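You operate a simulated robot arm through the tools that you are given. There is no shell and no other tool. Be economical: measure what you need, move in short steps, check, and stop when the job is done.

You run a simulated two-armed robot. Do the job below in one go: nothing can be reset, and whatever is moved stays where it is left.

## Task
Take the name block on the blue table and put it away on the top of the green table.

The check looks at the end state, three seconds after you hand in, the way a careful person would. Anything else that was tipped, shoved, dropped, spilled or broken makes it a failure.

## Robot
Two 7-joint arms with two-finger parallel grippers on one trunk, on a base that drives. Base frame: it is fixed to the floor where the robot stands at the start and does not move with it; the origin is under the middle of the robot, x ahead of it, y to its left, z up. Units: m, degrees, N and s.
The left shoulder is at the start at [0.07, 0.163, 1.145], the right one opposite. With the tool pointing down near the work surface each hand reaches from about 0.38 to 0.88 m from the robot's upright axis, wherever it stands, measured 20 degrees to its own side. Places, roughly: top of the green table [0.8, 5.7, 0.8]. Payload 3.43 kg a hand.
The tool frame of a hand sits at the grasp point between the pads (the TCP): z along the fingers, y along the line on which they close. The tips reach 0.034 m beyond it. The gripper opens to 0.128 m. The fingers are 0.024 m wide and 0.012 m thick; the gripper's body (0.048 by 0.13 m) begins 0.096 m behind the TCP.
Orientation is that of the tool frame in the base frame, as a unit quaternion [w, x, y, z]. With the fingers straight down and closing along the base's y, the tool's x points along the base's -x, its y along +y and its z along -z.

## Interface
- The arms move only by the tool servo_tool. It takes "left_plan", "right_plan" or both (then of equal length, played together; a hand with none holds still); each is a list of rows, each a list of 6 numbers: the shift along the base's x, y, z in m, then the turn, a rotation vector about the base's x, y, z in rad. In form: [[tx, ty, tz, wx, wy, wz], ...]. A call has 1 to 8 rows; each row is the pose to reach, as a shift and turn from the pose commanded when the call began. "left_fingers" and "right_fingers" are, for a hand that has rows, the finger opening in m, from 0 to 0.128, set as the call begins (left out, the last holds). A row lasts 0.2 s, in which the tool goes at most 0.05 m and 8.6 degrees; a call with a longer step from one row to the next is refused whole, and so is a gripper value outside its range. Where a pose cannot be reached the arm comes as near as it can. A force on the tool above 40 N (or 10 N above the force at the start of the call, whichever is more), or a blocked arm, ends the call early, and 0.2 s more pass. The fingers move at their own pace (about 0.153 m/s each) and stop on an object; they squeeze with about 35 N. The grip force told is the motor's: it shows also when the fingers shut on nothing. Time passes only in rows, and 0.2 s behind the last, so rows that repeat a pose let the fingers close. The reply holds the time, the measured pose of the TCP, the force on the tool along the base axes, the opening and the grip force, in the units named above and with some noise.
- Cameras (640 x 400 px; columns grow to the right, rows downward): "scene" is now at [0.1442, 0.0083, 1.3796]; the picture's right is [0.10, -0.99, 0.00], its down [-0.50, -0.05, -0.86] and it looks along [0.86, 0.09, -0.50] (base axes); focal length 292 px, centre (320, 200). "left" rides on the left gripper at [0.076, 0.011, -0.16] in its tool frame; the picture's right is [-0.15, 0.99, 0.00], its down [-0.88, -0.13, -0.46] and it looks along [-0.45, -0.07, 0.89] (tool axes); focal length 234 px, centre (320, 200). "right" rides on the right gripper at [0.076, -0.011, -0.16] in its tool frame; the picture's right is [0.15, 0.99, 0.00], its down [-0.88, 0.13, -0.46] and it looks along [-0.45, 0.07, 0.89] (tool axes); focal length 234 px, centre (320, 200). There is no depth. A picture from a camera that has moved, and an enlarged one, comes with that camera's place and axes in the base frame and with its lens.
- get_image(camera): a new picture of that camera. No time passes.
- lift_body(by): slides the trunk up (or, below 0, down) by that many m; the arms and the scene camera ride with it, the base frame stays. It gives what a move gives, with no picture.
- base_move(legs): drives the robot by 1 to 6 legs, each [ahead, left, turn to the left] in m, m and degrees, along the robot's own axes; the way and the turn of a leg run together, so that a leg with both is an arc; at most 1.5 m and 180 degrees a leg. The arms and the cameras ride along, it lands a little off, and it stops where it bumps. It gives what a move gives.
- turn_head(pan, tilt): turns the head with the scene camera to pan (to the left, within 86 degrees either way) and tilt (down, from -29 to 69), counted from straight ahead of the robot. It gives what a move gives.
- enlarge(camera, box): a new picture of the part [left, top, right, bottom] of that camera's present view, enlarged. No time passes.
- finish_job(): hands the job in; it is judged then, once.

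Work in short steps. Places have to be worked out from the pictures, the camera data and where the tool is seen: move nearer, look again, correct. Check each grasp and each placing, and mend what went wrong. You have 120 turns and 92 pictures in all, those below and enlarged ones among them. Open the grippers and draw the arms clear of the work before you hand the job in, unless the task says otherwise; then end with one line.

The tools are called after "Emit:" by a JSON object that holds its "op" and its "data". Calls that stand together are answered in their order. servo_tool: Moves the arms, as the interface text tells. Its arguments: {"type":"object","properties":{"left_plan":{"type":"array","items":{"type":"array","items":{"type":"number"}}},"left_fingers":{"type":"number"},"right_plan":{"type":"array","items":{"type":"array","items":{"type":"number"}}},"right_fingers":{"type":"number"}},"required":[]} The other tools are called the same way: lift_body (by) slides the trunk up or down; base_move (legs) drives the base; turn_head (pan, tilt) turns the head that bears the scene camera; get_image (camera) takes a picture; enlarge (camera, box) takes an enlarged picture of a part of a camera's view; finish_job () hands the job in.

At the start:

```text
time_s: 0.0
left_ee_pos: [0.6832, 0.2341, 1.0118]
left_tcp_rot: [0.0, -0.001, 1.0, 0.0]
left_contact_force: [0.5, -0.8, 0.4]
left_gripper_width: 0.1281
left_grip_force: 0.0
right_ee_pos: [0.6836, -0.2563, 0.9577]
right_tcp_rot: [0.0, 0.0, 1.0, 0.0]
right_contact_force: [-0.4, -1.2, -0.1]
right_gripper_width: 0.1281
right_grip_force: 0.1
trunk travel left (down, up): [-0.625, 0.315]
robot x, y, heading: [-0.0009, -0.002, 0.0]
head pan, tilt: [5.7, 30.1]
```

scene: 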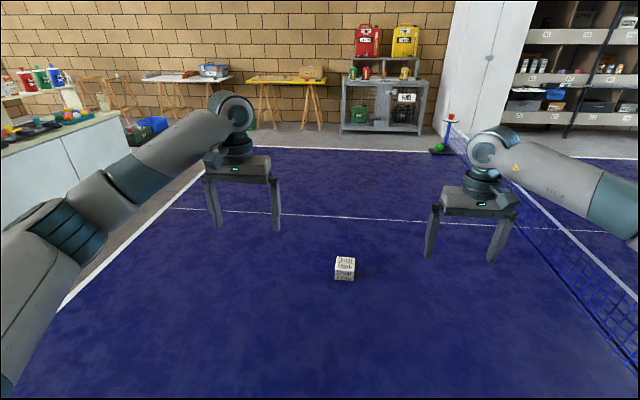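
right: 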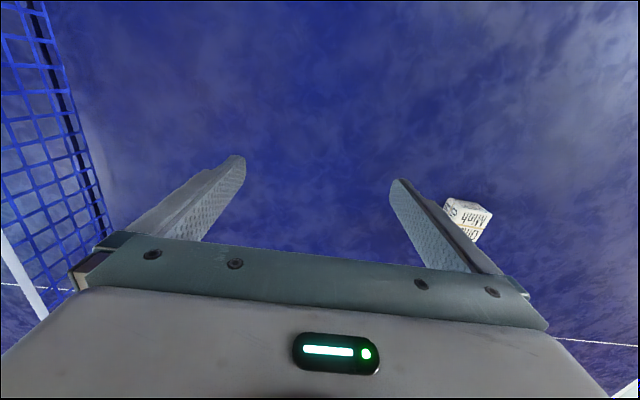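
left: 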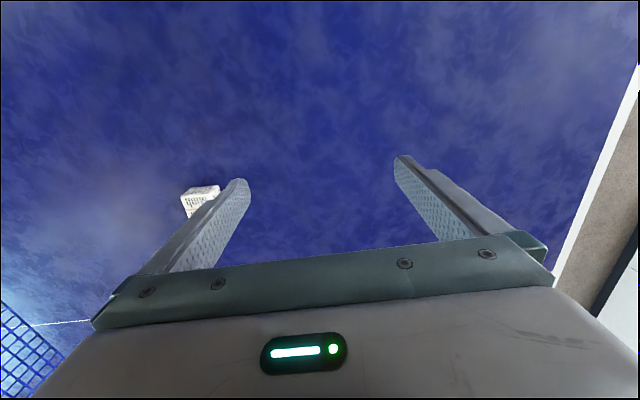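

The block shows at about scene pixel (345,268), which I make roughly [0.79, 0.0, 0.78]. I take a closer look at it before moving.

Emit:
{"op": "enlarge", "data": {"camera": "scene", "box": [305, 243, 385, 293]}}

Emit:
{"op": "turn_head", "data": {"pan": 80, "tilt": 15}}

Emit:
{"op": "get_image", "data": {"camera": "scene"}}

```text
8.00 times, centred on (345, 268) of scene
camera zoom: at [0.1442, 0.0083, 1.3796], right [0.1, -0.99, 0.0], down [-0.5, -0.05, -0.86], along [0.86, 0.09, -0.5], focal length 2335 px, centre (120, -344)
```

zoom: 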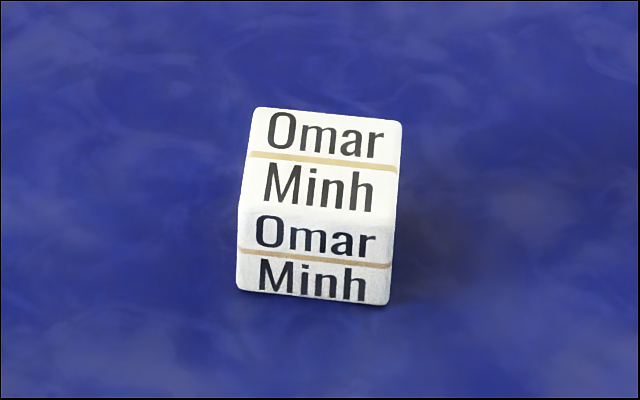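

```text
time_s: 1.5
left_ee_pos: [0.6822, 0.2328, 1.0112]
left_tcp_rot: [0.0, -0.001, 1.0, 0.0]
left_contact_force: [-0.6, 0.7, 0.5]
left_gripper_width: 0.1278
left_grip_force: 0.0
right_ee_pos: [0.6824, -0.2553, 0.9581]
right_tcp_rot: [0.001, 0.001, 1.0, -0.001]
right_contact_force: [0.5, -0.1, 0.0]
right_gripper_width: 0.128
right_grip_force: 0.1
trunk travel left (down, up): [-0.625, 0.315]
robot x, y, heading: [0.0017, -0.0019, 0.1]
head pan, tilt: [80.0, 15.0]
```

```text
87 pictures are left
camera scene: at [0.0705, 0.0913, 1.404], right [0.98, -0.17, 0.0], down [-0.05, -0.26, -0.97], along [0.17, 0.95, -0.26], focal length 292 px, centre (320, 200)
```

scene: 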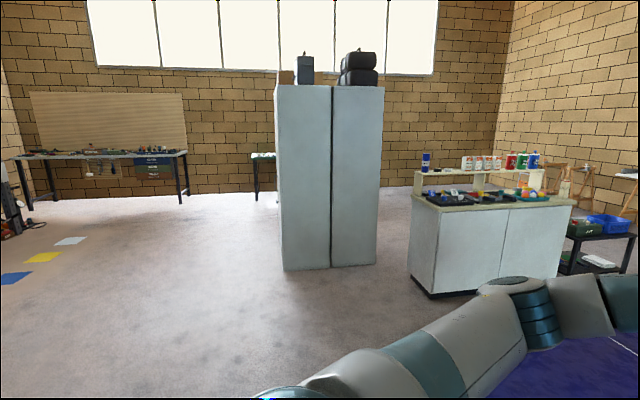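

The block is one piece, about 5.5 cm wide and 4.5 cm high, nearly square to the axes. The green table is partly hidden behind the grey cabinet. I move the left hand above the block at z of about 0.93 and look again.

Emit:
{"op": "servo_tool", "data": {"left_plan": [[0.017, -0.038, -0.013, 0, 0, 0], [0.034, -0.076, -0.027, 0, 0, 0], [0.05, -0.115, -0.04, 0, 0, 0], [0.067, -0.153, -0.053, 0, 0, 0], [0.083, -0.19, -0.067, 0, 0, 0], [0.1, -0.23, -0.08, 0, 0, 0], [0.1, -0.23, -0.08, 0, 0, 0]], "left_fingers": 0.128}}

Emit:
{"op": "turn_head", "data": {"pan": 0, "tilt": 35}}

Emit:
{"op": "get_image", "data": {"camera": "left"}}

Emit:
{"op": "get_image", "data": {"camera": "scene"}}

```text
time_s: 3.1
left_ee_pos: [0.7832, 0.0042, 0.9313]
left_tcp_rot: [-0.001, -0.001, 1.0, -0.001]
left_contact_force: [0.4, -0.1, 0.1]
left_gripper_width: 0.1278
left_grip_force: 0.1
right_ee_pos: [0.6836, -0.255, 0.9579]
right_tcp_rot: [0.0, -0.001, 1.0, -0.002]
right_contact_force: [-0.1, 0.8, -0.5]
right_gripper_width: 0.1278
right_grip_force: 0.1
trunk travel left (down, up): [-0.625, 0.315]
robot x, y, heading: [0.0004, -0.0024, 0.2]
head pan, tilt: [80.0, 15.0]
```

```text
time_s: 4.6
left_ee_pos: [0.7818, 0.0036, 0.9303]
left_tcp_rot: [0.0, -0.001, 1.0, 0.0]
left_contact_force: [0.5, -0.1, -0.8]
left_gripper_width: 0.1281
left_grip_force: 0.1
right_ee_pos: [0.684, -0.2562, 0.9584]
right_tcp_rot: [0.0, 0.0, 1.0, 0.0]
right_contact_force: [1.0, -0.9, 0.5]
right_gripper_width: 0.1283
right_grip_force: 0.1
trunk travel left (down, up): [-0.625, 0.315]
robot x, y, heading: [0.003, 0.0025, 0.2]
head pan, tilt: [0.0, 35.0]
```

```text
86 pictures are left
camera left: at [0.7061, 0.0145, 1.0902], right [0.15, 0.99, 0.0], down [0.88, -0.13, 0.46], along [0.45, -0.07, -0.89], focal length 234 px, centre (320, 200)
```

left: 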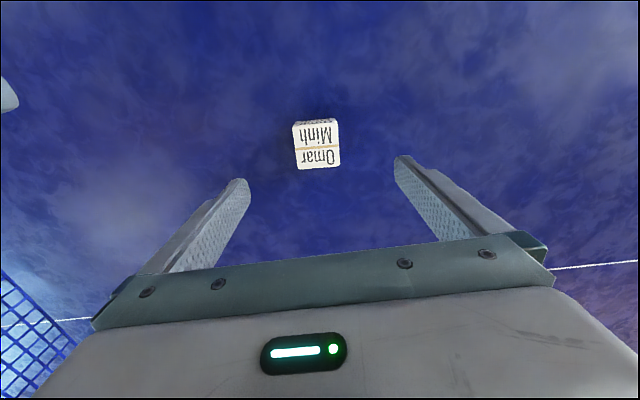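

```text
85 pictures are left
camera scene: at [0.1423, -0.0007, 1.372], right [0.0, -1.0, 0.0], down [-0.57, 0.0, -0.82], along [0.82, 0.0, -0.57], focal length 292 px, centre (320, 200)
```

scene: 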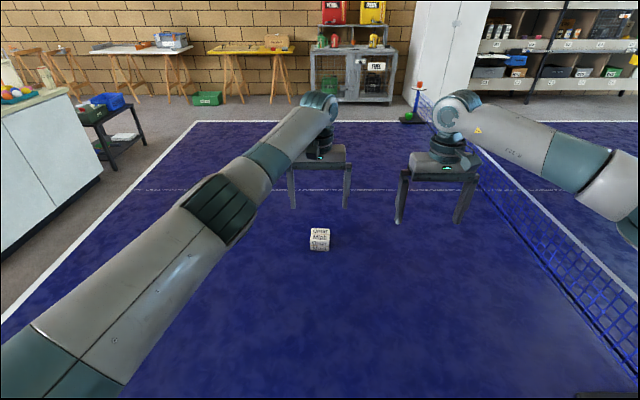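

Both cameras put the top of the block at about [0.778, 0.000], turned about -3°. I lower the left hand around it to z = 0.80, which keeps the tips just above the table.

Emit:
{"op": "servo_tool", "data": {"left_plan": [[-0.004, -0.003, -0.03, 0, 0, -0.05], [-0.004, -0.003, -0.065, 0, 0, -0.05], [-0.004, -0.003, -0.1, 0, 0, -0.05], [-0.004, -0.003, -0.12, 0, 0, -0.05], [-0.004, -0.003, -0.132, 0, 0, -0.05], [-0.004, -0.003, -0.132, 0, 0, -0.05]]}}

Emit:
{"op": "get_image", "data": {"camera": "left"}}

Emit:
{"op": "enlarge", "data": {"camera": "scene", "box": [256, 180, 384, 260]}}

```text
time_s: 6.0
left_ee_pos: [0.7787, 0.0014, 0.7991]
left_tcp_rot: [0.0, 0.024, 1.0, 0.0]
left_contact_force: [-0.3, 0.7, 0.4]
left_gripper_width: 0.1281
left_grip_force: 0.1
right_ee_pos: [0.684, -0.2565, 0.9574]
right_tcp_rot: [0.0, 0.0, 1.0, 0.0]
right_contact_force: [-0.2, -0.1, -0.3]
right_gripper_width: 0.1279
right_grip_force: 0.3
trunk travel left (down, up): [-0.625, 0.315]
robot x, y, heading: [0.0003, -0.0022, 0.1]
head pan, tilt: [0.0, 35.0]
```

```text
84 pictures are left
camera left: at [0.7025, 0.0157, 0.958], right [0.19, 0.98, 0.0], down [0.87, -0.17, 0.46], along [0.45, -0.09, -0.89], focal length 234 px, centre (320, 200)
```

left: 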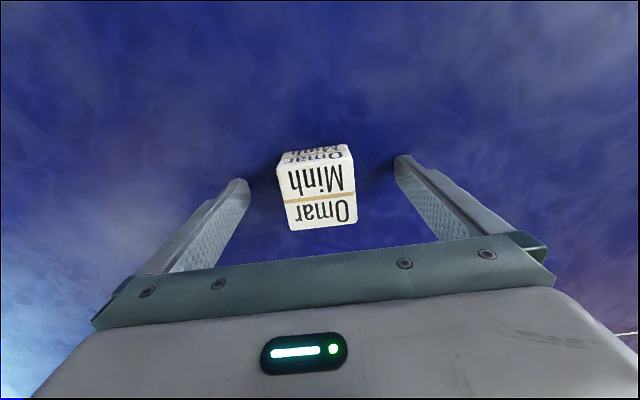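

```text
5.00 times, centred on (320, 220) of scene
camera zoom: at [0.1422, -0.0008, 1.372], right [0.0, -1.0, 0.0], down [-0.57, 0.0, -0.82], along [0.82, 0.0, -0.57], focal length 1459 px, centre (320, 100)
```

zoom: 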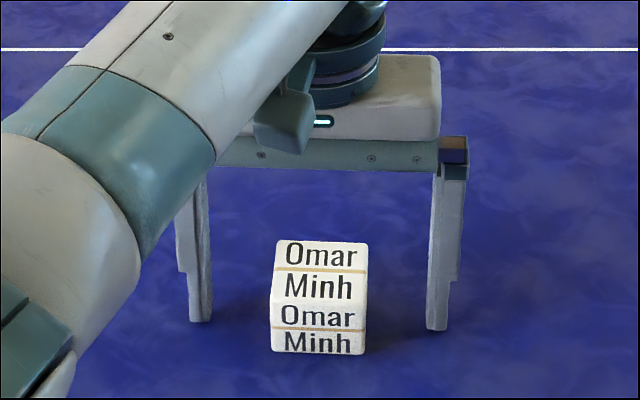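

The fingers straddle the block and are centred on it within about 1 cm. I close them and hold so they settle.

Emit:
{"op": "servo_tool", "data": {"left_plan": [[0, 0, 0, 0, 0, 0], [0, 0, 0, 0, 0, 0], [0, 0, 0, 0, 0, 0], [0, 0, 0, 0, 0, 0]], "left_fingers": 0.03}}

Emit:
{"op": "get_image", "data": {"camera": "left"}}

Emit:
{"op": "enlarge", "data": {"camera": "scene", "box": [256, 180, 384, 260]}}

```text
time_s: 7.0
left_ee_pos: [0.7786, -0.0004, 0.7993]
left_tcp_rot: [0.0, 0.025, 1.0, 0.0]
left_contact_force: [0.0, 0.5, -0.2]
left_gripper_width: 0.0539
left_grip_force: 35.4
right_ee_pos: [0.6828, -0.2558, 0.9571]
right_tcp_rot: [0.0, 0.0, 1.0, 0.0]
right_contact_force: [0.7, 0.0, 0.0]
right_gripper_width: 0.1281
right_grip_force: 0.1
trunk travel left (down, up): [-0.625, 0.315]
robot x, y, heading: [0.0025, -0.0004, -0.0]
head pan, tilt: [0.0, 35.0]
```

```text
82 pictures are left
camera left: at [0.7026, 0.0155, 0.9581], right [0.19, 0.98, 0.0], down [0.87, -0.17, 0.46], along [0.45, -0.09, -0.89], focal length 234 px, centre (320, 200)
```

left: 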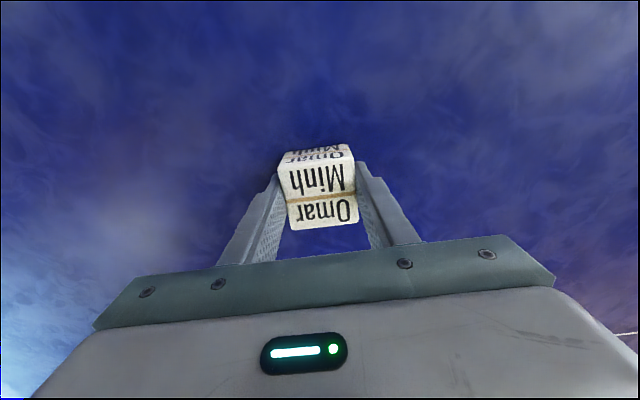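

```text
5.00 times, centred on (320, 220) of scene
camera zoom: at [0.1424, -0.0008, 1.372], right [0.0, -1.0, 0.0], down [-0.57, 0.0, -0.82], along [0.82, 0.0, -0.57], focal length 1459 px, centre (320, 100)
```

zoom: 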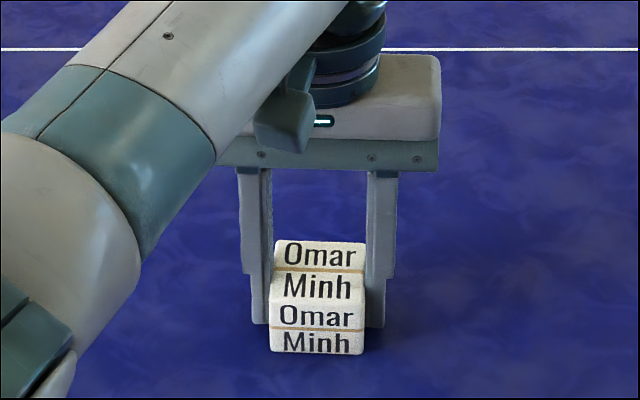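

Gripped at 54 mm with 35 N. I lift straight up and check.

Emit:
{"op": "servo_tool", "data": {"left_plan": [[0, 0, 0.02, 0, 0, 0], [0, 0, 0.06, 0, 0, 0], [0, 0, 0.1, 0, 0, 0], [-0.03, 0.03, 0.14, 0, 0, 0], [-0.06, 0.06, 0.18, 0, 0, 0], [-0.09, 0.09, 0.21, 0, 0, 0.02], [-0.12, 0.12, 0.23, 0, 0, 0.05], [-0.13, 0.15, 0.24, 0, 0, 0.05]]}}

Emit:
{"op": "get_image", "data": {"camera": "left"}}

Emit:
{"op": "turn_head", "data": {"pan": 0, "tilt": 60}}

Emit:
{"op": "get_image", "data": {"camera": "scene"}}

Emit:
{"op": "turn_head", "data": {"pan": 80, "tilt": 45}}

Emit:
{"op": "get_image", "data": {"camera": "scene"}}

```text
refused: row 4 steps farther than a row can; nothing moved
```

```text
80 pictures are left
camera left: at [0.7026, 0.0155, 0.9581], right [0.19, 0.98, 0.0], down [0.87, -0.17, 0.46], along [0.45, -0.09, -0.89], focal length 234 px, centre (320, 200)
```

left: 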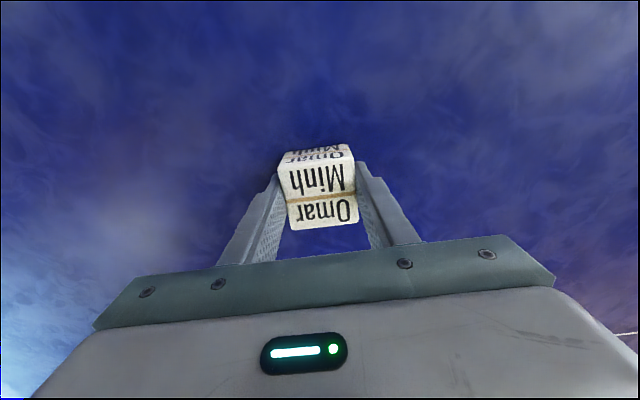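

```text
time_s: 7.9
left_ee_pos: [0.7792, 0.0009, 0.7983]
left_tcp_rot: [0.0, 0.025, 1.0, 0.0]
left_contact_force: [-0.1, -1.0, -0.7]
left_gripper_width: 0.0539
left_grip_force: 34.9
right_ee_pos: [0.6835, -0.2555, 0.9569]
right_tcp_rot: [0.0, 0.0, 1.0, 0.0]
right_contact_force: [0.2, 0.1, 0.3]
right_gripper_width: 0.128
right_grip_force: 0.0
trunk travel left (down, up): [-0.625, 0.315]
robot x, y, heading: [-0.0008, -0.0005, -0.0]
head pan, tilt: [0.0, 60.0]
```

```text
79 pictures are left
camera scene: at [0.121, -0.0008, 1.3377], right [0.0, -1.0, 0.0], down [-0.87, 0.0, -0.5], along [0.5, 0.0, -0.87], focal length 292 px, centre (320, 200)
```

scene: 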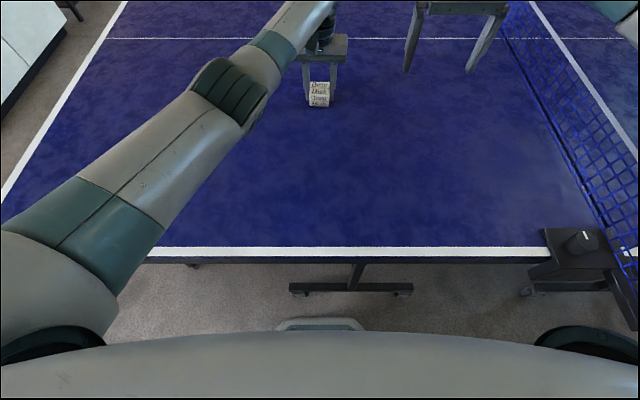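

```text
time_s: 9.4
left_ee_pos: [0.7781, 0.0014, 0.7982]
left_tcp_rot: [-0.001, 0.024, 1.0, 0.0]
left_contact_force: [0.7, 0.0, -0.2]
left_gripper_width: 0.0542
left_grip_force: 35.2
right_ee_pos: [0.6848, -0.2572, 0.9572]
right_tcp_rot: [0.001, -0.001, 1.0, 0.001]
right_contact_force: [-0.2, 0.2, -0.5]
right_gripper_width: 0.128
right_grip_force: 0.1
trunk travel left (down, up): [-0.625, 0.315]
robot x, y, heading: [0.002, -0.0015, -0.2]
head pan, tilt: [80.0, 45.0]
```

```text
78 pictures are left
camera scene: at [0.0685, 0.0792, 1.3572], right [0.98, -0.17, 0.0], down [-0.12, -0.7, -0.71], along [0.12, 0.7, -0.71], focal length 292 px, centre (320, 200)
```

scene: 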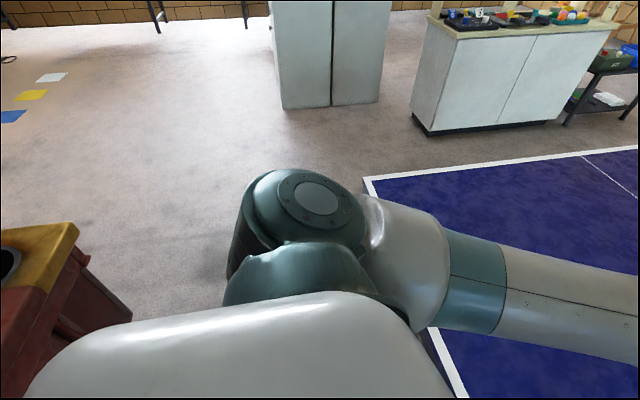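

Row 4 was too long, so nothing moved; the grip still holds. The near edge of the table is at x of about 0.32, and a bin stands at roughly [-0.65, 0.8], which I must avoid. I lift again with legal steps.

Emit:
{"op": "servo_tool", "data": {"left_plan": [[0, 0, 0.02, 0, 0, 0], [0, 0, 0.06, 0, 0, 0], [0, 0, 0.1, 0, 0, 0], [-0.02, 0.02, 0.135, 0, 0, 0], [-0.045, 0.04, 0.165, 0, 0, 0], [-0.07, 0.065, 0.19, 0, 0, 0.02], [-0.1, 0.09, 0.21, 0, 0, 0.05], [-0.13, 0.12, 0.22, 0, 0, 0.05]]}}

Emit:
{"op": "get_image", "data": {"camera": "left"}}

Emit:
{"op": "turn_head", "data": {"pan": 86, "tilt": 60}}

Emit:
{"op": "get_image", "data": {"camera": "scene"}}

Emit:
{"op": "turn_head", "data": {"pan": -80, "tilt": 45}}

Emit:
{"op": "get_image", "data": {"camera": "scene"}}

```text
time_s: 11.2
left_ee_pos: [0.647, 0.1211, 1.0176]
left_tcp_rot: [0.0, 0.0, 1.0, 0.0]
left_contact_force: [-1.4, 0.0, -0.9]
left_gripper_width: 0.0539
left_grip_force: 35.3
right_ee_pos: [0.6822, -0.2554, 0.9598]
right_tcp_rot: [0.0, -0.001, 1.0, 0.0]
right_contact_force: [-0.1, -0.5, 0.1]
right_gripper_width: 0.1282
right_grip_force: 0.0
trunk travel left (down, up): [-0.625, 0.315]
robot x, y, heading: [0.0036, 0.0051, 0.2]
head pan, tilt: [80.0, 45.0]
```

```text
77 pictures are left
camera left: at [0.5696, 0.1324, 1.1774], right [0.15, 0.99, 0.0], down [0.88, -0.13, 0.46], along [0.45, -0.07, -0.89], focal length 234 px, centre (320, 200)
```

left: 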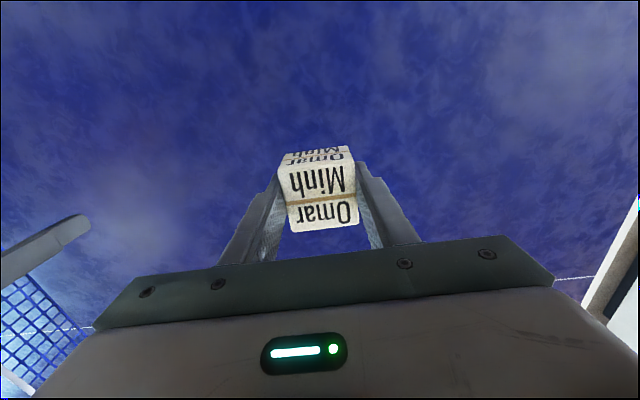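

```text
time_s: 12.0
left_ee_pos: [0.6491, 0.1196, 1.0181]
left_tcp_rot: [-0.001, 0.0, 1.0, 0.001]
left_contact_force: [0.5, 0.1, -1.0]
left_gripper_width: 0.0543
left_grip_force: 35.2
right_ee_pos: [0.6826, -0.2554, 0.958]
right_tcp_rot: [0.0, -0.001, 1.0, -0.001]
right_contact_force: [0.0, -0.4, 0.1]
right_gripper_width: 0.1279
right_grip_force: 0.1
trunk travel left (down, up): [-0.625, 0.315]
robot x, y, heading: [0.0013, -0.0013, 0.1]
head pan, tilt: [85.9, 60.0]
```

```text
76 pictures are left
camera scene: at [0.0593, 0.0656, 1.3377], right [1.0, -0.07, 0.0], down [-0.06, -0.86, -0.5], along [0.04, 0.5, -0.87], focal length 292 px, centre (320, 200)
```

scene: 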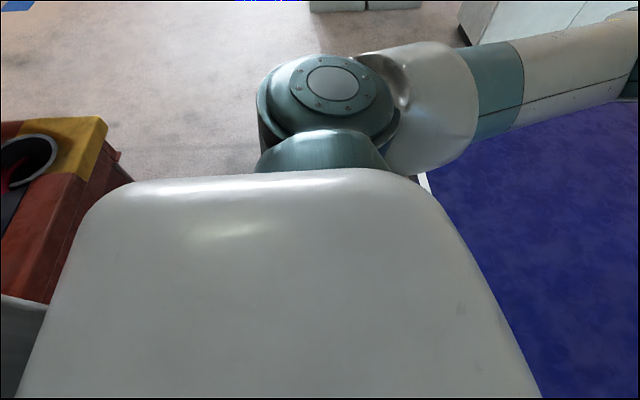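

```text
time_s: 14.5
left_ee_pos: [0.6481, 0.1207, 1.0166]
left_tcp_rot: [-0.001, -0.001, 1.0, 0.0]
left_contact_force: [0.3, 1.5, -0.6]
left_gripper_width: 0.0541
left_grip_force: 35.0
right_ee_pos: [0.6836, -0.2561, 0.9576]
right_tcp_rot: [0.0, 0.0, 1.0, 0.0]
right_contact_force: [0.2, 0.1, -0.4]
right_gripper_width: 0.128
right_grip_force: 0.0
trunk travel left (down, up): [-0.625, 0.315]
robot x, y, heading: [-0.0037, 0.0005, 0.1]
head pan, tilt: [-80.0, 45.0]
```

```text
75 pictures are left
camera scene: at [0.0685, -0.0808, 1.3572], right [-0.98, -0.17, 0.0], down [-0.12, 0.7, -0.71], along [0.12, -0.7, -0.71], focal length 292 px, centre (320, 200)
```

scene: 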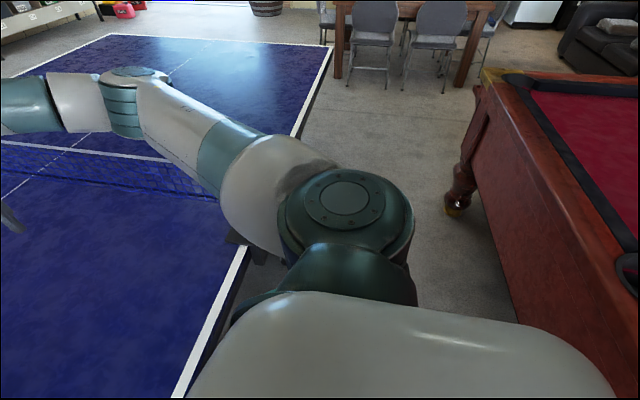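

The block is held securely. A pool table stands behind the robot with its edge at x of about -0.4, so I should not back up. I crab left along the gap to y of about 1.3, past the ends of both tables, and then turn left.

Emit:
{"op": "base_move", "data": {"legs": [[0, 0.65, 0], [0, 0.7, 0]]}}

Emit:
{"op": "turn_head", "data": {"pan": 70, "tilt": 20}}

Emit:
{"op": "get_image", "data": {"camera": "scene"}}

```text
time_s: 21.5
left_ee_pos: [0.6485, 1.4639, 1.0165]
left_tcp_rot: [0.0, -0.001, 1.0, 0.0]
left_contact_force: [0.8, 0.0, -0.7]
left_gripper_width: 0.0542
left_grip_force: 35.6
right_ee_pos: [0.6856, 1.0879, 0.9572]
right_tcp_rot: [0.0, 0.0, 1.0, 0.0]
right_contact_force: [-0.5, 0.2, 0.3]
right_gripper_width: 0.1281
right_grip_force: 0.0
trunk travel left (down, up): [-0.625, 0.315]
robot x, y, heading: [0.0014, 1.3449, 0.1]
head pan, tilt: [-80.0, 45.0]
```

```text
time_s: 23.9
left_ee_pos: [0.6488, 1.463, 1.0167]
left_tcp_rot: [0.0, 0.0, 1.0, 0.0]
left_contact_force: [0.3, 0.0, -0.4]
left_gripper_width: 0.054
left_grip_force: 35.4
right_ee_pos: [0.6845, 1.0871, 0.9572]
right_tcp_rot: [0.0, 0.0, 1.0, 0.0]
right_contact_force: [-0.6, -0.5, -0.1]
right_gripper_width: 0.128
right_grip_force: 0.1
trunk travel left (down, up): [-0.625, 0.315]
robot x, y, heading: [0.0006, 1.3446, 0.2]
head pan, tilt: [70.0, 20.0]
```

```text
74 pictures are left
camera scene: at [0.0864, 1.4302, 1.3958], right [0.94, -0.34, 0.0], down [-0.12, -0.32, -0.94], along [0.32, 0.88, -0.34], focal length 292 px, centre (320, 200)
```

scene: 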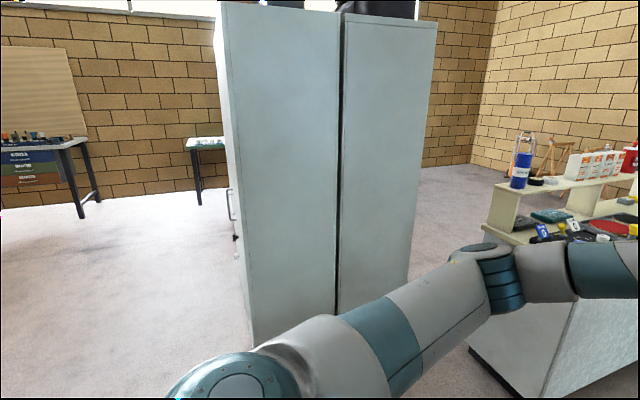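

Clear so far. I back away in x to about -0.75, then turn left 90° to face along +y.

Emit:
{"op": "base_move", "data": {"legs": [[0, 0.1, 0], [-0.75, 0, 0], [0, 0, 90]]}}

Emit:
{"op": "turn_head", "data": {"pan": -15, "tilt": 20}}

Emit:
{"op": "get_image", "data": {"camera": "scene"}}

```text
time_s: 32.5
left_ee_pos: [-0.867, 2.087, 1.0175]
left_tcp_rot: [0.0, 0.709, -0.705, -0.001]
left_contact_force: [-0.1, 0.5, -0.8]
left_gripper_width: 0.0541
left_grip_force: 34.9
right_ee_pos: [-0.4913, 2.1237, 0.9574]
right_tcp_rot: [0.0, 0.709, -0.706, 0.0]
right_contact_force: [-0.4, 0.8, 0.1]
right_gripper_width: 0.1279
right_grip_force: 0.0
trunk travel left (down, up): [-0.625, 0.315]
robot x, y, heading: [-0.743, 1.4425, 90.1]
head pan, tilt: [70.0, 20.0]
```

```text
time_s: 34.1
left_ee_pos: [-0.8672, 2.0875, 1.0167]
left_tcp_rot: [0.0, 0.709, -0.705, -0.001]
left_contact_force: [-0.4, -0.6, -1.0]
left_gripper_width: 0.054
left_grip_force: 35.0
right_ee_pos: [-0.4915, 2.1237, 0.9576]
right_tcp_rot: [0.0, 0.709, -0.706, 0.0]
right_contact_force: [-0.5, -0.7, -0.3]
right_gripper_width: 0.128
right_grip_force: 0.2
trunk travel left (down, up): [-0.625, 0.315]
robot x, y, heading: [-0.7427, 1.4418, 90.4]
head pan, tilt: [-15.0, 20.0]
```

```text
73 pictures are left
camera scene: at [-0.7172, 1.5792, 1.3958], right [0.97, -0.25, 0.0], down [-0.09, -0.33, -0.94], along [0.24, 0.91, -0.34], focal length 292 px, centre (320, 200)
```

scene: 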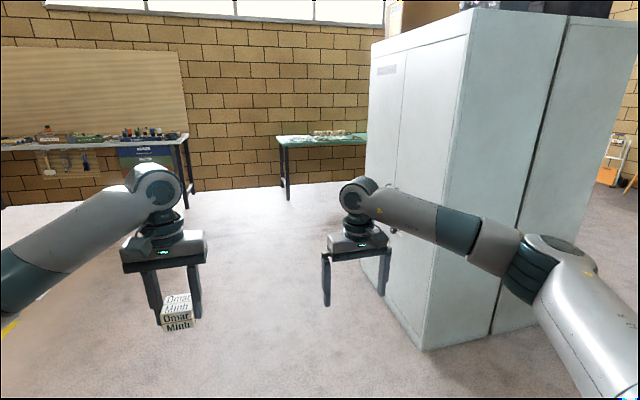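

The way ahead is open, and the green table is visible past the cabinet. I shift left 0.2 m for clearance from the cabinet and drive forward about 2 m.

Emit:
{"op": "base_move", "data": {"legs": [[0, 0.2, 0], [1.2, 0, 0], [1.0, 0, 0]]}}

Emit:
{"op": "turn_head", "data": {"pan": -40, "tilt": 20}}

Emit:
{"op": "get_image", "data": {"camera": "scene"}}

```text
time_s: 46.1
left_ee_pos: [-1.0794, 4.2751, 1.0177]
left_tcp_rot: [-0.001, 0.709, -0.705, 0.0]
left_contact_force: [0.1, -0.3, -1.6]
left_gripper_width: 0.054
left_grip_force: 35.4
right_ee_pos: [-0.7038, 4.3131, 0.9581]
right_tcp_rot: [0.0, 0.708, -0.706, 0.0]
right_contact_force: [0.3, -0.6, -0.8]
right_gripper_width: 0.1279
right_grip_force: 0.1
trunk travel left (down, up): [-0.625, 0.315]
robot x, y, heading: [-0.9577, 3.6272, 90.1]
head pan, tilt: [-15.0, 20.0]
```

```text
time_s: 47.0
left_ee_pos: [-1.0796, 4.2753, 1.0173]
left_tcp_rot: [0.0, 0.71, -0.705, 0.0]
left_contact_force: [0.4, 1.2, -1.0]
left_gripper_width: 0.0542
left_grip_force: 34.7
right_ee_pos: [-0.7042, 4.313, 0.9585]
right_tcp_rot: [0.0, 0.709, -0.705, 0.0]
right_contact_force: [0.7, 0.7, 0.5]
right_gripper_width: 0.1279
right_grip_force: 0.0
trunk travel left (down, up): [-0.625, 0.315]
robot x, y, heading: [-0.9543, 3.6258, 90.5]
head pan, tilt: [-40.0, 20.0]
```

```text
72 pictures are left
camera scene: at [-0.8934, 3.7489, 1.3958], right [0.77, -0.64, 0.0], down [-0.22, -0.26, -0.94], along [0.6, 0.72, -0.34], focal length 292 px, centre (320, 200)
```

scene: 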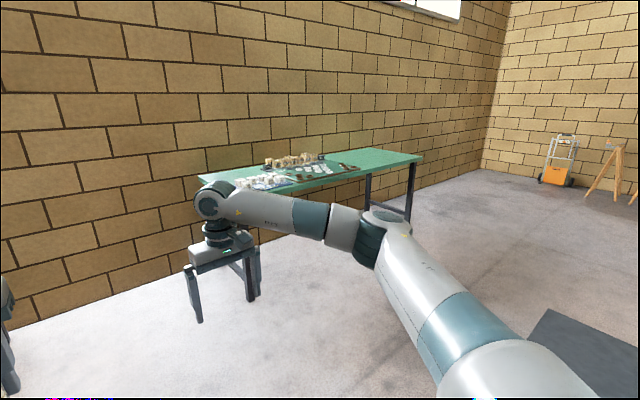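

The green table holds items on its left and middle parts. I zoom in to find the free space.

Emit:
{"op": "enlarge", "data": {"camera": "scene", "box": [190, 110, 446, 270]}}

```text
2.50 times, centred on (318, 190) of scene
camera zoom: at [-0.8934, 3.7489, 1.3958], right [0.77, -0.64, 0.0], down [-0.22, -0.26, -0.94], along [0.6, 0.72, -0.34], focal length 730 px, centre (325, 225)
```

zoom: 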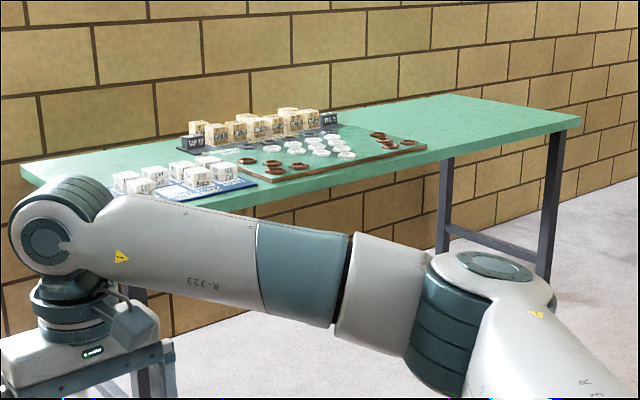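

The free surface is at the table's right part (x of about 1.0 to 1.65, front edge y of about 5.3). There is also a dark object on the floor near [1.2, 3.8]. I drive forward to y of about 4.5 and look at both.

Emit:
{"op": "base_move", "data": {"legs": [[0.88, 0, 0]]}}

Emit:
{"op": "turn_head", "data": {"pan": -84, "tilt": 30}}

Emit:
{"op": "get_image", "data": {"camera": "scene"}}

Emit:
{"op": "turn_head", "data": {"pan": -50, "tilt": 20}}

Emit:
{"op": "get_image", "data": {"camera": "scene"}}

```text
time_s: 51.7
left_ee_pos: [-1.0921, 5.1611, 1.018]
left_tcp_rot: [0.0, 0.712, -0.702, 0.0]
left_contact_force: [0.4, -0.4, -1.4]
left_gripper_width: 0.054
left_grip_force: 35.1
right_ee_pos: [-0.7179, 5.2027, 0.9577]
right_tcp_rot: [0.0, 0.711, -0.703, 0.0]
right_contact_force: [0.8, 0.2, -0.2]
right_gripper_width: 0.128
right_grip_force: 0.1
trunk travel left (down, up): [-0.625, 0.315]
robot x, y, heading: [-0.9603, 4.5167, 90.8]
head pan, tilt: [-40.0, 20.0]
```

```text
time_s: 52.8
left_ee_pos: [-1.0936, 5.1621, 1.016]
left_tcp_rot: [0.0, 0.712, -0.702, 0.0]
left_contact_force: [0.0, -0.2, -0.1]
left_gripper_width: 0.054
left_grip_force: 35.3
right_ee_pos: [-0.7173, 5.2027, 0.9565]
right_tcp_rot: [-0.001, 0.711, -0.703, 0.001]
right_contact_force: [1.1, 0.5, -0.9]
right_gripper_width: 0.128
right_grip_force: 0.1
trunk travel left (down, up): [-0.625, 0.315]
robot x, y, heading: [-0.9647, 4.5162, 90.6]
head pan, tilt: [-84.0, 30.0]
```

```text
70 pictures are left
camera scene: at [-0.8716, 4.5763, 1.3798], right [0.12, -0.99, 0.0], down [-0.5, -0.06, -0.87], along [0.86, 0.1, -0.5], focal length 292 px, centre (320, 200)
```

scene: 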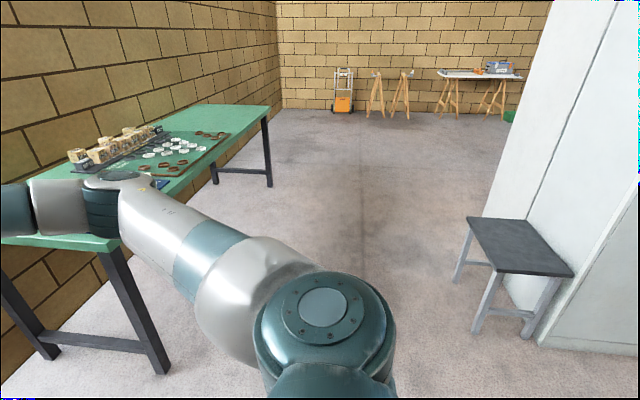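

```text
time_s: 53.8
left_ee_pos: [-1.0927, 5.1624, 1.0167]
left_tcp_rot: [-0.001, 0.712, -0.702, -0.001]
left_contact_force: [0.3, 1.1, -0.4]
left_gripper_width: 0.0543
left_grip_force: 35.0
right_ee_pos: [-0.7168, 5.2031, 0.9569]
right_tcp_rot: [0.0, 0.711, -0.703, 0.0]
right_contact_force: [-0.4, 0.2, 0.4]
right_gripper_width: 0.1282
right_grip_force: 0.0
trunk travel left (down, up): [-0.625, 0.315]
robot x, y, heading: [-0.9649, 4.5137, 91.0]
head pan, tilt: [-50.0, 20.0]
```

```text
69 pictures are left
camera scene: at [-0.8908, 4.6262, 1.3958], right [0.65, -0.76, 0.0], down [-0.26, -0.22, -0.94], along [0.71, 0.61, -0.34], focal length 292 px, centre (320, 200)
```

scene: 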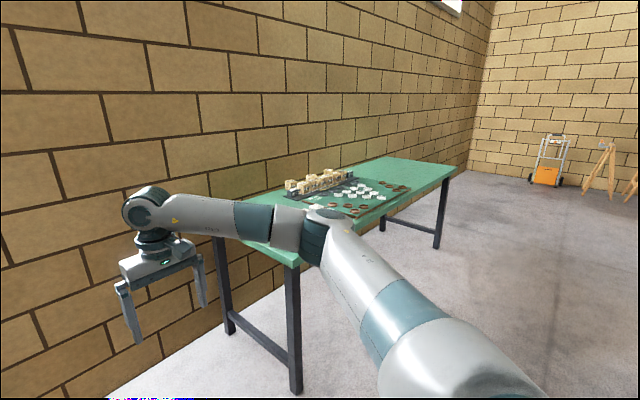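

The stool ends at y of about 3.95, so the lane at y = 4.5 is free. I crab right alongside the table to x of about 0.5 and look at the layout head-on.

Emit:
{"op": "base_move", "data": {"legs": [[0, 0, -1], [-0.03, -0.75, 0], [0, -0.75, 0]]}}

Emit:
{"op": "turn_head", "data": {"pan": 0, "tilt": 32}}

Emit:
{"op": "get_image", "data": {"camera": "scene"}}

```text
time_s: 61.9
left_ee_pos: [0.4324, 5.1262, 1.0172]
left_tcp_rot: [0.0, -0.704, 0.71, 0.0]
left_contact_force: [-0.1, -1.0, -1.3]
left_gripper_width: 0.054
left_grip_force: 34.4
right_ee_pos: [0.8081, 5.1582, 0.9583]
right_tcp_rot: [0.0, -0.704, 0.71, 0.001]
right_contact_force: [-0.3, -0.2, -1.0]
right_gripper_width: 0.1282
right_grip_force: 0.1
trunk travel left (down, up): [-0.625, 0.315]
robot x, y, heading: [0.5457, 4.4807, 89.7]
head pan, tilt: [-50.0, 20.0]
```

```text
time_s: 63.1
left_ee_pos: [0.4332, 5.1267, 1.0171]
left_tcp_rot: [0.0, -0.704, 0.71, -0.001]
left_contact_force: [-0.3, 0.4, -1.0]
left_gripper_width: 0.0541
left_grip_force: 34.8
right_ee_pos: [0.8102, 5.1588, 0.9576]
right_tcp_rot: [0.0, -0.703, 0.711, -0.001]
right_contact_force: [0.5, -0.8, 0.7]
right_gripper_width: 0.1279
right_grip_force: 0.0
trunk travel left (down, up): [-0.625, 0.315]
robot x, y, heading: [0.5468, 4.4774, 89.3]
head pan, tilt: [0.0, 32.0]
```

```text
68 pictures are left
camera scene: at [0.5509, 4.6172, 1.3766], right [1.0, -0.01, 0.0], down [-0.01, -0.53, -0.85], along [0.01, 0.85, -0.53], focal length 292 px, centre (320, 200)
```

scene: 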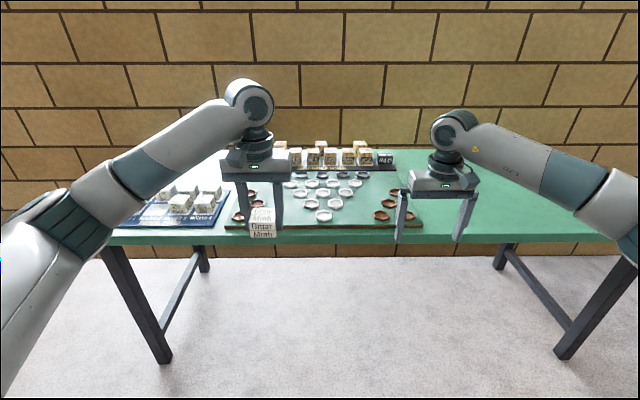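

Emit:
{"op": "enlarge", "data": {"camera": "scene", "box": [120, 130, 440, 250]}}

```text
2.00 times, centred on (280, 190) of scene
camera zoom: at [0.5509, 4.6172, 1.3766], right [1.0, -0.01, 0.0], down [-0.01, -0.53, -0.85], along [0.01, 0.85, -0.53], focal length 584 px, centre (400, 220)
```

zoom: 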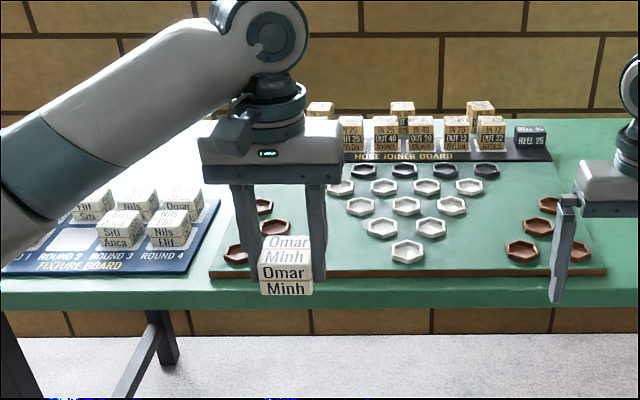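

There is a "FIXTURE BOARD" on the green table holding name-pair blocks arranged by rounds, and it seems to have an empty slot where this block belongs. I centre the robot on that board and move the left hand outward to get a clear view.

Emit:
{"op": "base_move", "data": {"legs": [[0, 0.47, 0]]}}

Emit:
{"op": "servo_tool", "data": {"left_plan": [[-0.04, 0, 0.02, 0, 0, 0], [-0.08, 0, 0.04, 0, 0, 0], [-0.12, 0, 0.06, 0, 0, 0], [-0.16, 0, 0.06, 0, 0, 0]], "right_plan": [[0.03, 0, 0.02, 0, 0, 0], [0.06, 0, 0.04, 0, 0, 0], [0.08, 0, 0.06, 0, 0, 0], [0.08, 0, 0.08, 0, 0, 0]]}}

Emit:
{"op": "get_image", "data": {"camera": "scene"}}

```text
time_s: 65.9
left_ee_pos: [-0.033, 5.1323, 1.0177]
left_tcp_rot: [0.001, -0.703, 0.711, 0.0]
left_contact_force: [-0.1, 0.6, -0.9]
left_gripper_width: 0.0543
left_grip_force: 35.3
right_ee_pos: [0.3436, 5.1639, 0.9576]
right_tcp_rot: [0.0, -0.703, 0.711, 0.0]
right_contact_force: [-0.5, 0.5, 0.2]
right_gripper_width: 0.1282
right_grip_force: 0.1
trunk travel left (down, up): [-0.625, 0.315]
robot x, y, heading: [0.077, 4.4821, 89.5]
head pan, tilt: [0.0, 32.0]
```

```text
time_s: 66.9
left_ee_pos: [-0.1952, 5.1316, 1.0778]
left_tcp_rot: [0.0, -0.703, 0.711, -0.001]
left_contact_force: [0.0, -0.1, -0.1]
left_gripper_width: 0.054
left_grip_force: 35.2
right_ee_pos: [0.4224, 5.1637, 1.0389]
right_tcp_rot: [0.001, -0.703, 0.711, 0.0]
right_contact_force: [0.7, 0.3, 0.6]
right_gripper_width: 0.1279
right_grip_force: 0.1
trunk travel left (down, up): [-0.625, 0.315]
robot x, y, heading: [0.0777, 4.4834, 89.2]
head pan, tilt: [0.0, 32.0]
```

```text
66 pictures are left
camera scene: at [0.0819, 4.6218, 1.3767], right [1.0, -0.01, 0.0], down [0.0, -0.53, -0.85], along [0.01, 0.85, -0.53], focal length 292 px, centre (320, 200)
```

scene: 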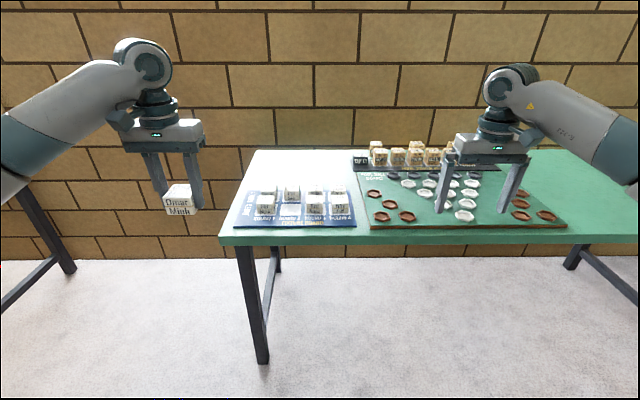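

Emit:
{"op": "enlarge", "data": {"camera": "scene", "box": [224, 175, 368, 235]}}

Emit:
{"op": "enlarge", "data": {"camera": "scene", "box": [345, 130, 505, 230]}}

```text
4.44 times, centred on (296, 205) of scene
camera zoom: at [0.0819, 4.6218, 1.3767], right [1.0, -0.01, 0.0], down [0.0, -0.53, -0.85], along [0.01, 0.85, -0.53], focal length 1297 px, centre (427, 178)
```

zoom: 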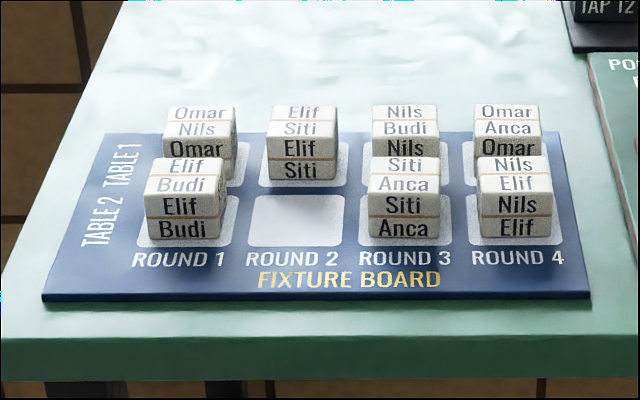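

```text
4.00 times, centred on (425, 180) of scene
camera zoom: at [0.0819, 4.6218, 1.3767], right [1.0, -0.01, 0.0], down [0.0, -0.53, -0.85], along [0.01, 0.85, -0.53], focal length 1167 px, centre (-100, 280)
```

zoom: 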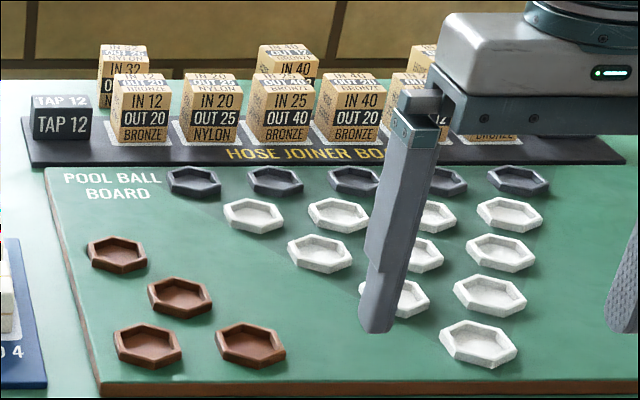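

The slot is clear: Round 2 / Table 2 is the only empty cell, so the Omar–Minh block goes there with its text facing the robot, as it is held now. I estimate the cell centre at [-0.01, 5.47] and the surface z at about 0.81. I bring the base 0.2 m nearer and slightly right so it is in reach.

Emit:
{"op": "base_move", "data": {"legs": [[0.2, -0.1, 0.8]]}}

Emit:
{"op": "get_image", "data": {"camera": "scene"}}

```text
time_s: 68.6
left_ee_pos: [-0.0993, 5.3274, 1.0779]
left_tcp_rot: [0.0, 0.708, -0.706, 0.0]
left_contact_force: [-0.3, 0.0, -0.1]
left_gripper_width: 0.0539
left_grip_force: 35.3
right_ee_pos: [0.5171, 5.3688, 1.0369]
right_tcp_rot: [0.001, 0.707, -0.707, 0.0]
right_contact_force: [0.7, -0.7, 0.1]
right_gripper_width: 0.128
right_grip_force: 0.0
trunk travel left (down, up): [-0.625, 0.315]
robot x, y, heading: [0.1852, 4.678, 90.1]
head pan, tilt: [0.0, 32.0]
```

```text
63 pictures are left
camera scene: at [0.1845, 4.8221, 1.3766], right [1.0, 0.0, 0.0], down [0.0, -0.53, -0.85], along [0.0, 0.85, -0.53], focal length 292 px, centre (320, 200)
```

scene: 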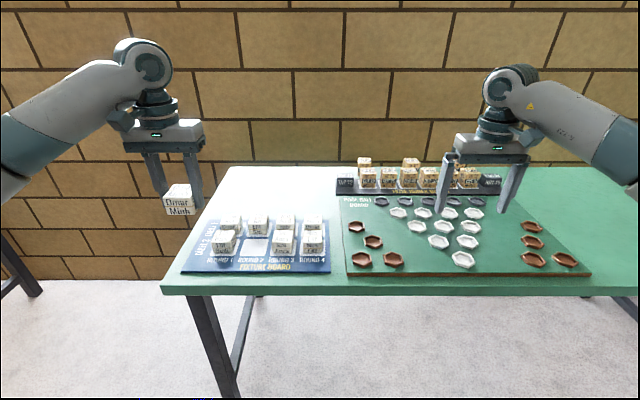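

Emit:
{"op": "enlarge", "data": {"camera": "scene", "box": [176, 200, 336, 300]}}

Emit:
{"op": "get_image", "data": {"camera": "left"}}

```text
4.00 times, centred on (256, 250) of scene
camera zoom: at [0.1845, 4.8221, 1.3766], right [1.0, 0.0, 0.0], down [0.0, -0.53, -0.85], along [0.0, 0.85, -0.53], focal length 1167 px, centre (576, 0)
```

zoom: 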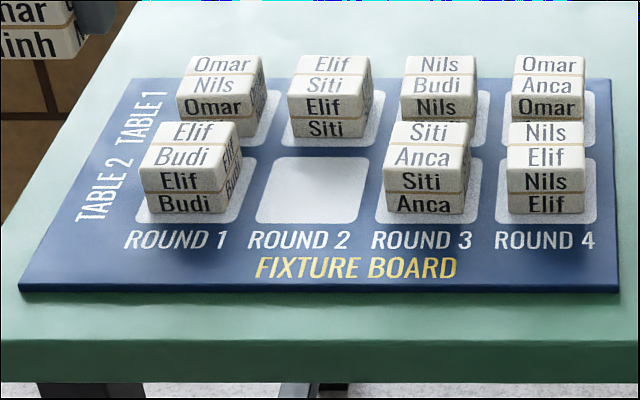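

```text
61 pictures are left
camera left: at [-0.1117, 5.2516, 1.2374], right [-0.99, 0.14, 0.0], down [0.13, 0.88, 0.46], along [0.07, 0.45, -0.89], focal length 234 px, centre (320, 200)
```

left: 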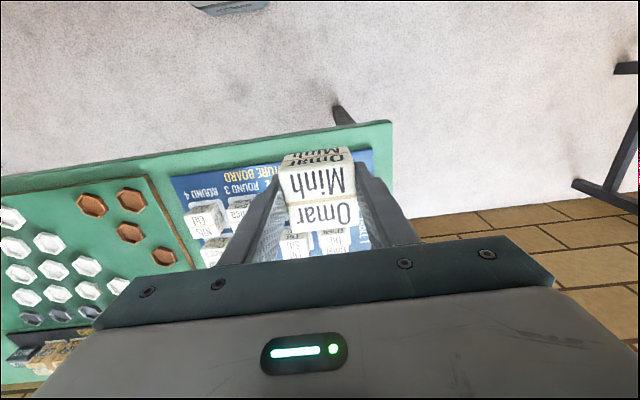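

Two views agree: the cell centre is at [-0.008, 5.472] with the surface at z of about 0.808. Neighbouring blocks leave about 3 cm on each side, enough for the 12 mm fingers with a small opening. I move above the cell at z of about 0.95 and look.

Emit:
{"op": "servo_tool", "data": {"left_plan": [[0.018, 0.03, 0, 0, 0, 0], [0.036, 0.06, 0, 0, 0, 0], [0.054, 0.09, 0, 0, 0, 0], [0.072, 0.12, -0.02, 0, 0, 0], [0.089, 0.145, -0.05, 0, 0, 0], [0.089, 0.145, -0.09, 0, 0, 0], [0.089, 0.145, -0.12, 0, 0, 0], [0.089, 0.145, -0.12, 0, 0, 0]]}}

Emit:
{"op": "get_image", "data": {"camera": "left"}}

Emit:
{"op": "enlarge", "data": {"camera": "scene", "box": [176, 180, 336, 280]}}

```text
time_s: 70.4
left_ee_pos: [-0.0093, 5.4716, 0.957]
left_tcp_rot: [0.0, 0.707, -0.707, -0.001]
left_contact_force: [0.2, 0.1, -0.2]
left_gripper_width: 0.054
left_grip_force: 35.0
right_ee_pos: [0.5165, 5.3684, 1.0389]
right_tcp_rot: [0.0, 0.708, -0.706, 0.0]
right_contact_force: [0.2, -0.8, 0.4]
right_gripper_width: 0.1278
right_grip_force: 0.0
trunk travel left (down, up): [-0.625, 0.315]
robot x, y, heading: [0.1841, 4.6835, 90.1]
head pan, tilt: [0.0, 32.0]
```

```text
60 pictures are left
camera left: at [-0.0217, 5.3961, 1.1173], right [-0.99, 0.14, 0.0], down [0.13, 0.88, 0.46], along [0.07, 0.45, -0.89], focal length 234 px, centre (320, 200)
```

left: 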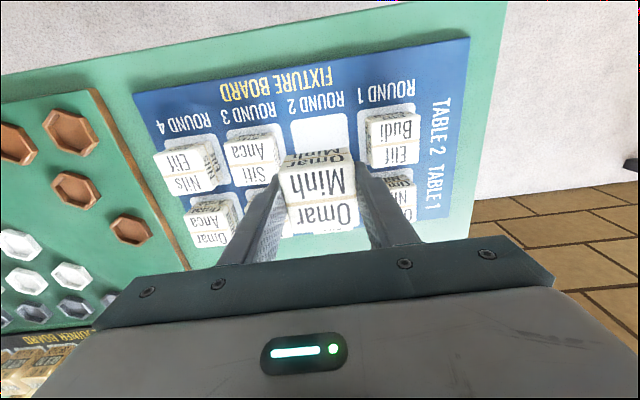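

```text
4.00 times, centred on (256, 230) of scene
camera zoom: at [0.1847, 4.8216, 1.3767], right [1.0, 0.0, 0.0], down [0.0, -0.53, -0.85], along [0.0, 0.85, -0.53], focal length 1167 px, centre (576, 80)
```

zoom: 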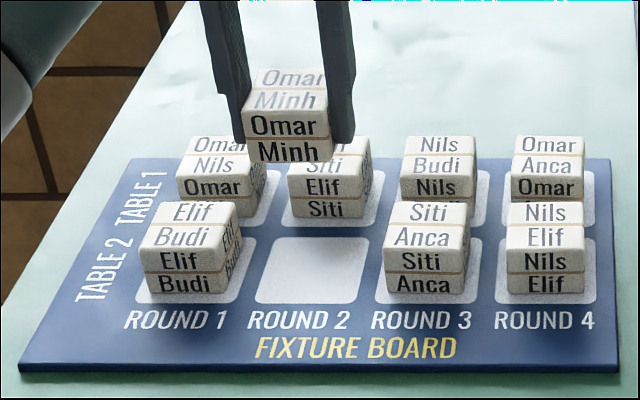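

The block hangs centred over the cell in x, sitting about 5 mm ahead of the TCP, with its bottom roughly 0.038 m below it. I shift back 4 mm and descend to about z = 0.858, just above contact.

Emit:
{"op": "servo_tool", "data": {"left_plan": [[0, -0.004, -0.02, 0, 0, 0], [0, -0.004, -0.045, 0, 0, 0], [0, -0.004, -0.07, 0, 0, 0], [0, -0.004, -0.085, 0, 0, 0], [0, -0.004, -0.098, 0, 0, 0], [0, -0.004, -0.098, 0, 0, 0]]}}

Emit:
{"op": "enlarge", "data": {"camera": "scene", "box": [176, 180, 336, 280]}}

Emit:
{"op": "get_image", "data": {"camera": "left"}}

```text
time_s: 71.8
left_ee_pos: [-0.0121, 5.4676, 0.8599]
left_tcp_rot: [-0.001, 0.709, -0.706, -0.001]
left_contact_force: [-0.1, -0.5, -0.8]
left_gripper_width: 0.054
left_grip_force: 35.0
right_ee_pos: [0.5161, 5.3686, 1.0376]
right_tcp_rot: [0.0, 0.708, -0.706, 0.0]
right_contact_force: [-0.3, -0.5, 1.0]
right_gripper_width: 0.1278
right_grip_force: 0.1
trunk travel left (down, up): [-0.625, 0.315]
robot x, y, heading: [0.1833, 4.6846, 90.0]
head pan, tilt: [0.0, 32.0]
```

```text
4.00 times, centred on (256, 230) of scene
camera zoom: at [0.1846, 4.8219, 1.3766], right [1.0, 0.0, 0.0], down [0.0, -0.53, -0.85], along [0.0, 0.85, -0.53], focal length 1167 px, centre (576, 80)
```

zoom: 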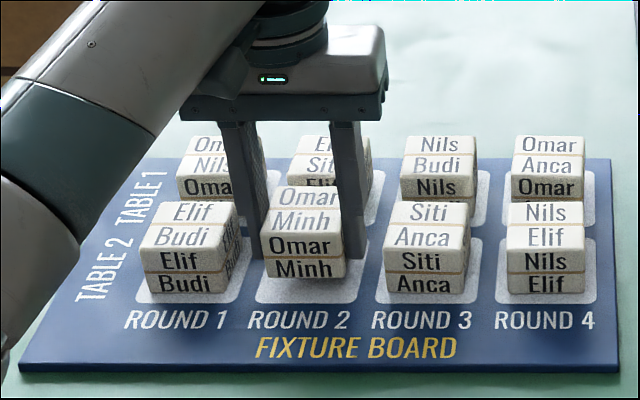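

```text
57 pictures are left
camera left: at [-0.0228, 5.3924, 1.0195], right [-0.99, 0.14, 0.0], down [0.13, 0.88, 0.46], along [0.07, 0.45, -0.89], focal length 234 px, centre (320, 200)
```

left: 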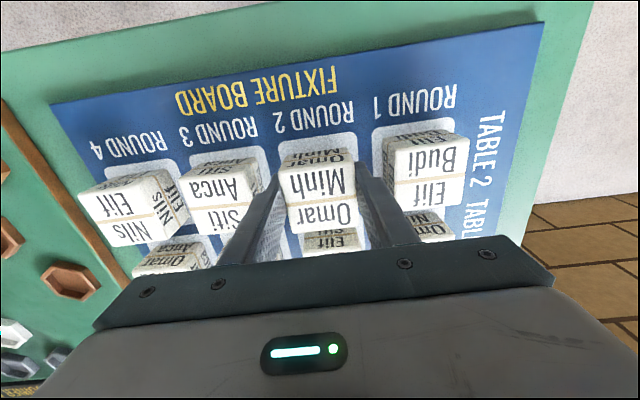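

Alignment looks good: the block's front bottom edge is about 10 px (about 10 mm) above its neighbours' level. I descend further in small steps and watch the force.

Emit:
{"op": "servo_tool", "data": {"left_plan": [[0, 0, -0.004, 0, 0, 0], [0, 0, -0.007, 0, 0, 0], [0, 0, -0.009, 0, 0, 0], [0, 0, -0.009, 0, 0, 0]]}}

Emit:
{"op": "enlarge", "data": {"camera": "scene", "box": [216, 205, 312, 265]}}

```text
time_s: 72.8
left_ee_pos: [-0.0103, 5.4679, 0.8509]
left_tcp_rot: [0.001, 0.708, -0.706, 0.0]
left_contact_force: [0.4, 0.1, -0.3]
left_gripper_width: 0.0541
left_grip_force: 34.6
right_ee_pos: [0.5162, 5.3684, 1.0386]
right_tcp_rot: [0.0, 0.708, -0.706, -0.001]
right_contact_force: [0.1, -0.2, -0.1]
right_gripper_width: 0.128
right_grip_force: 0.1
trunk travel left (down, up): [-0.625, 0.315]
robot x, y, heading: [0.1807, 4.6831, 90.1]
head pan, tilt: [0.0, 32.0]
```

```text
6.67 times, centred on (264, 235) of scene
camera zoom: at [0.1846, 4.8221, 1.3766], right [1.0, 0.0, 0.0], down [0.0, -0.53, -0.85], along [0.0, 0.85, -0.53], focal length 1946 px, centre (693, -33)
```

zoom: 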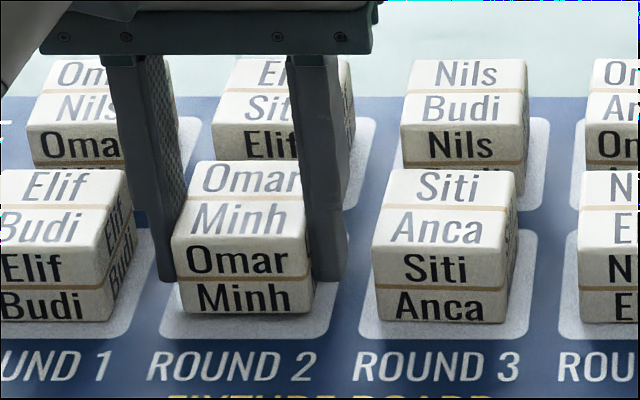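

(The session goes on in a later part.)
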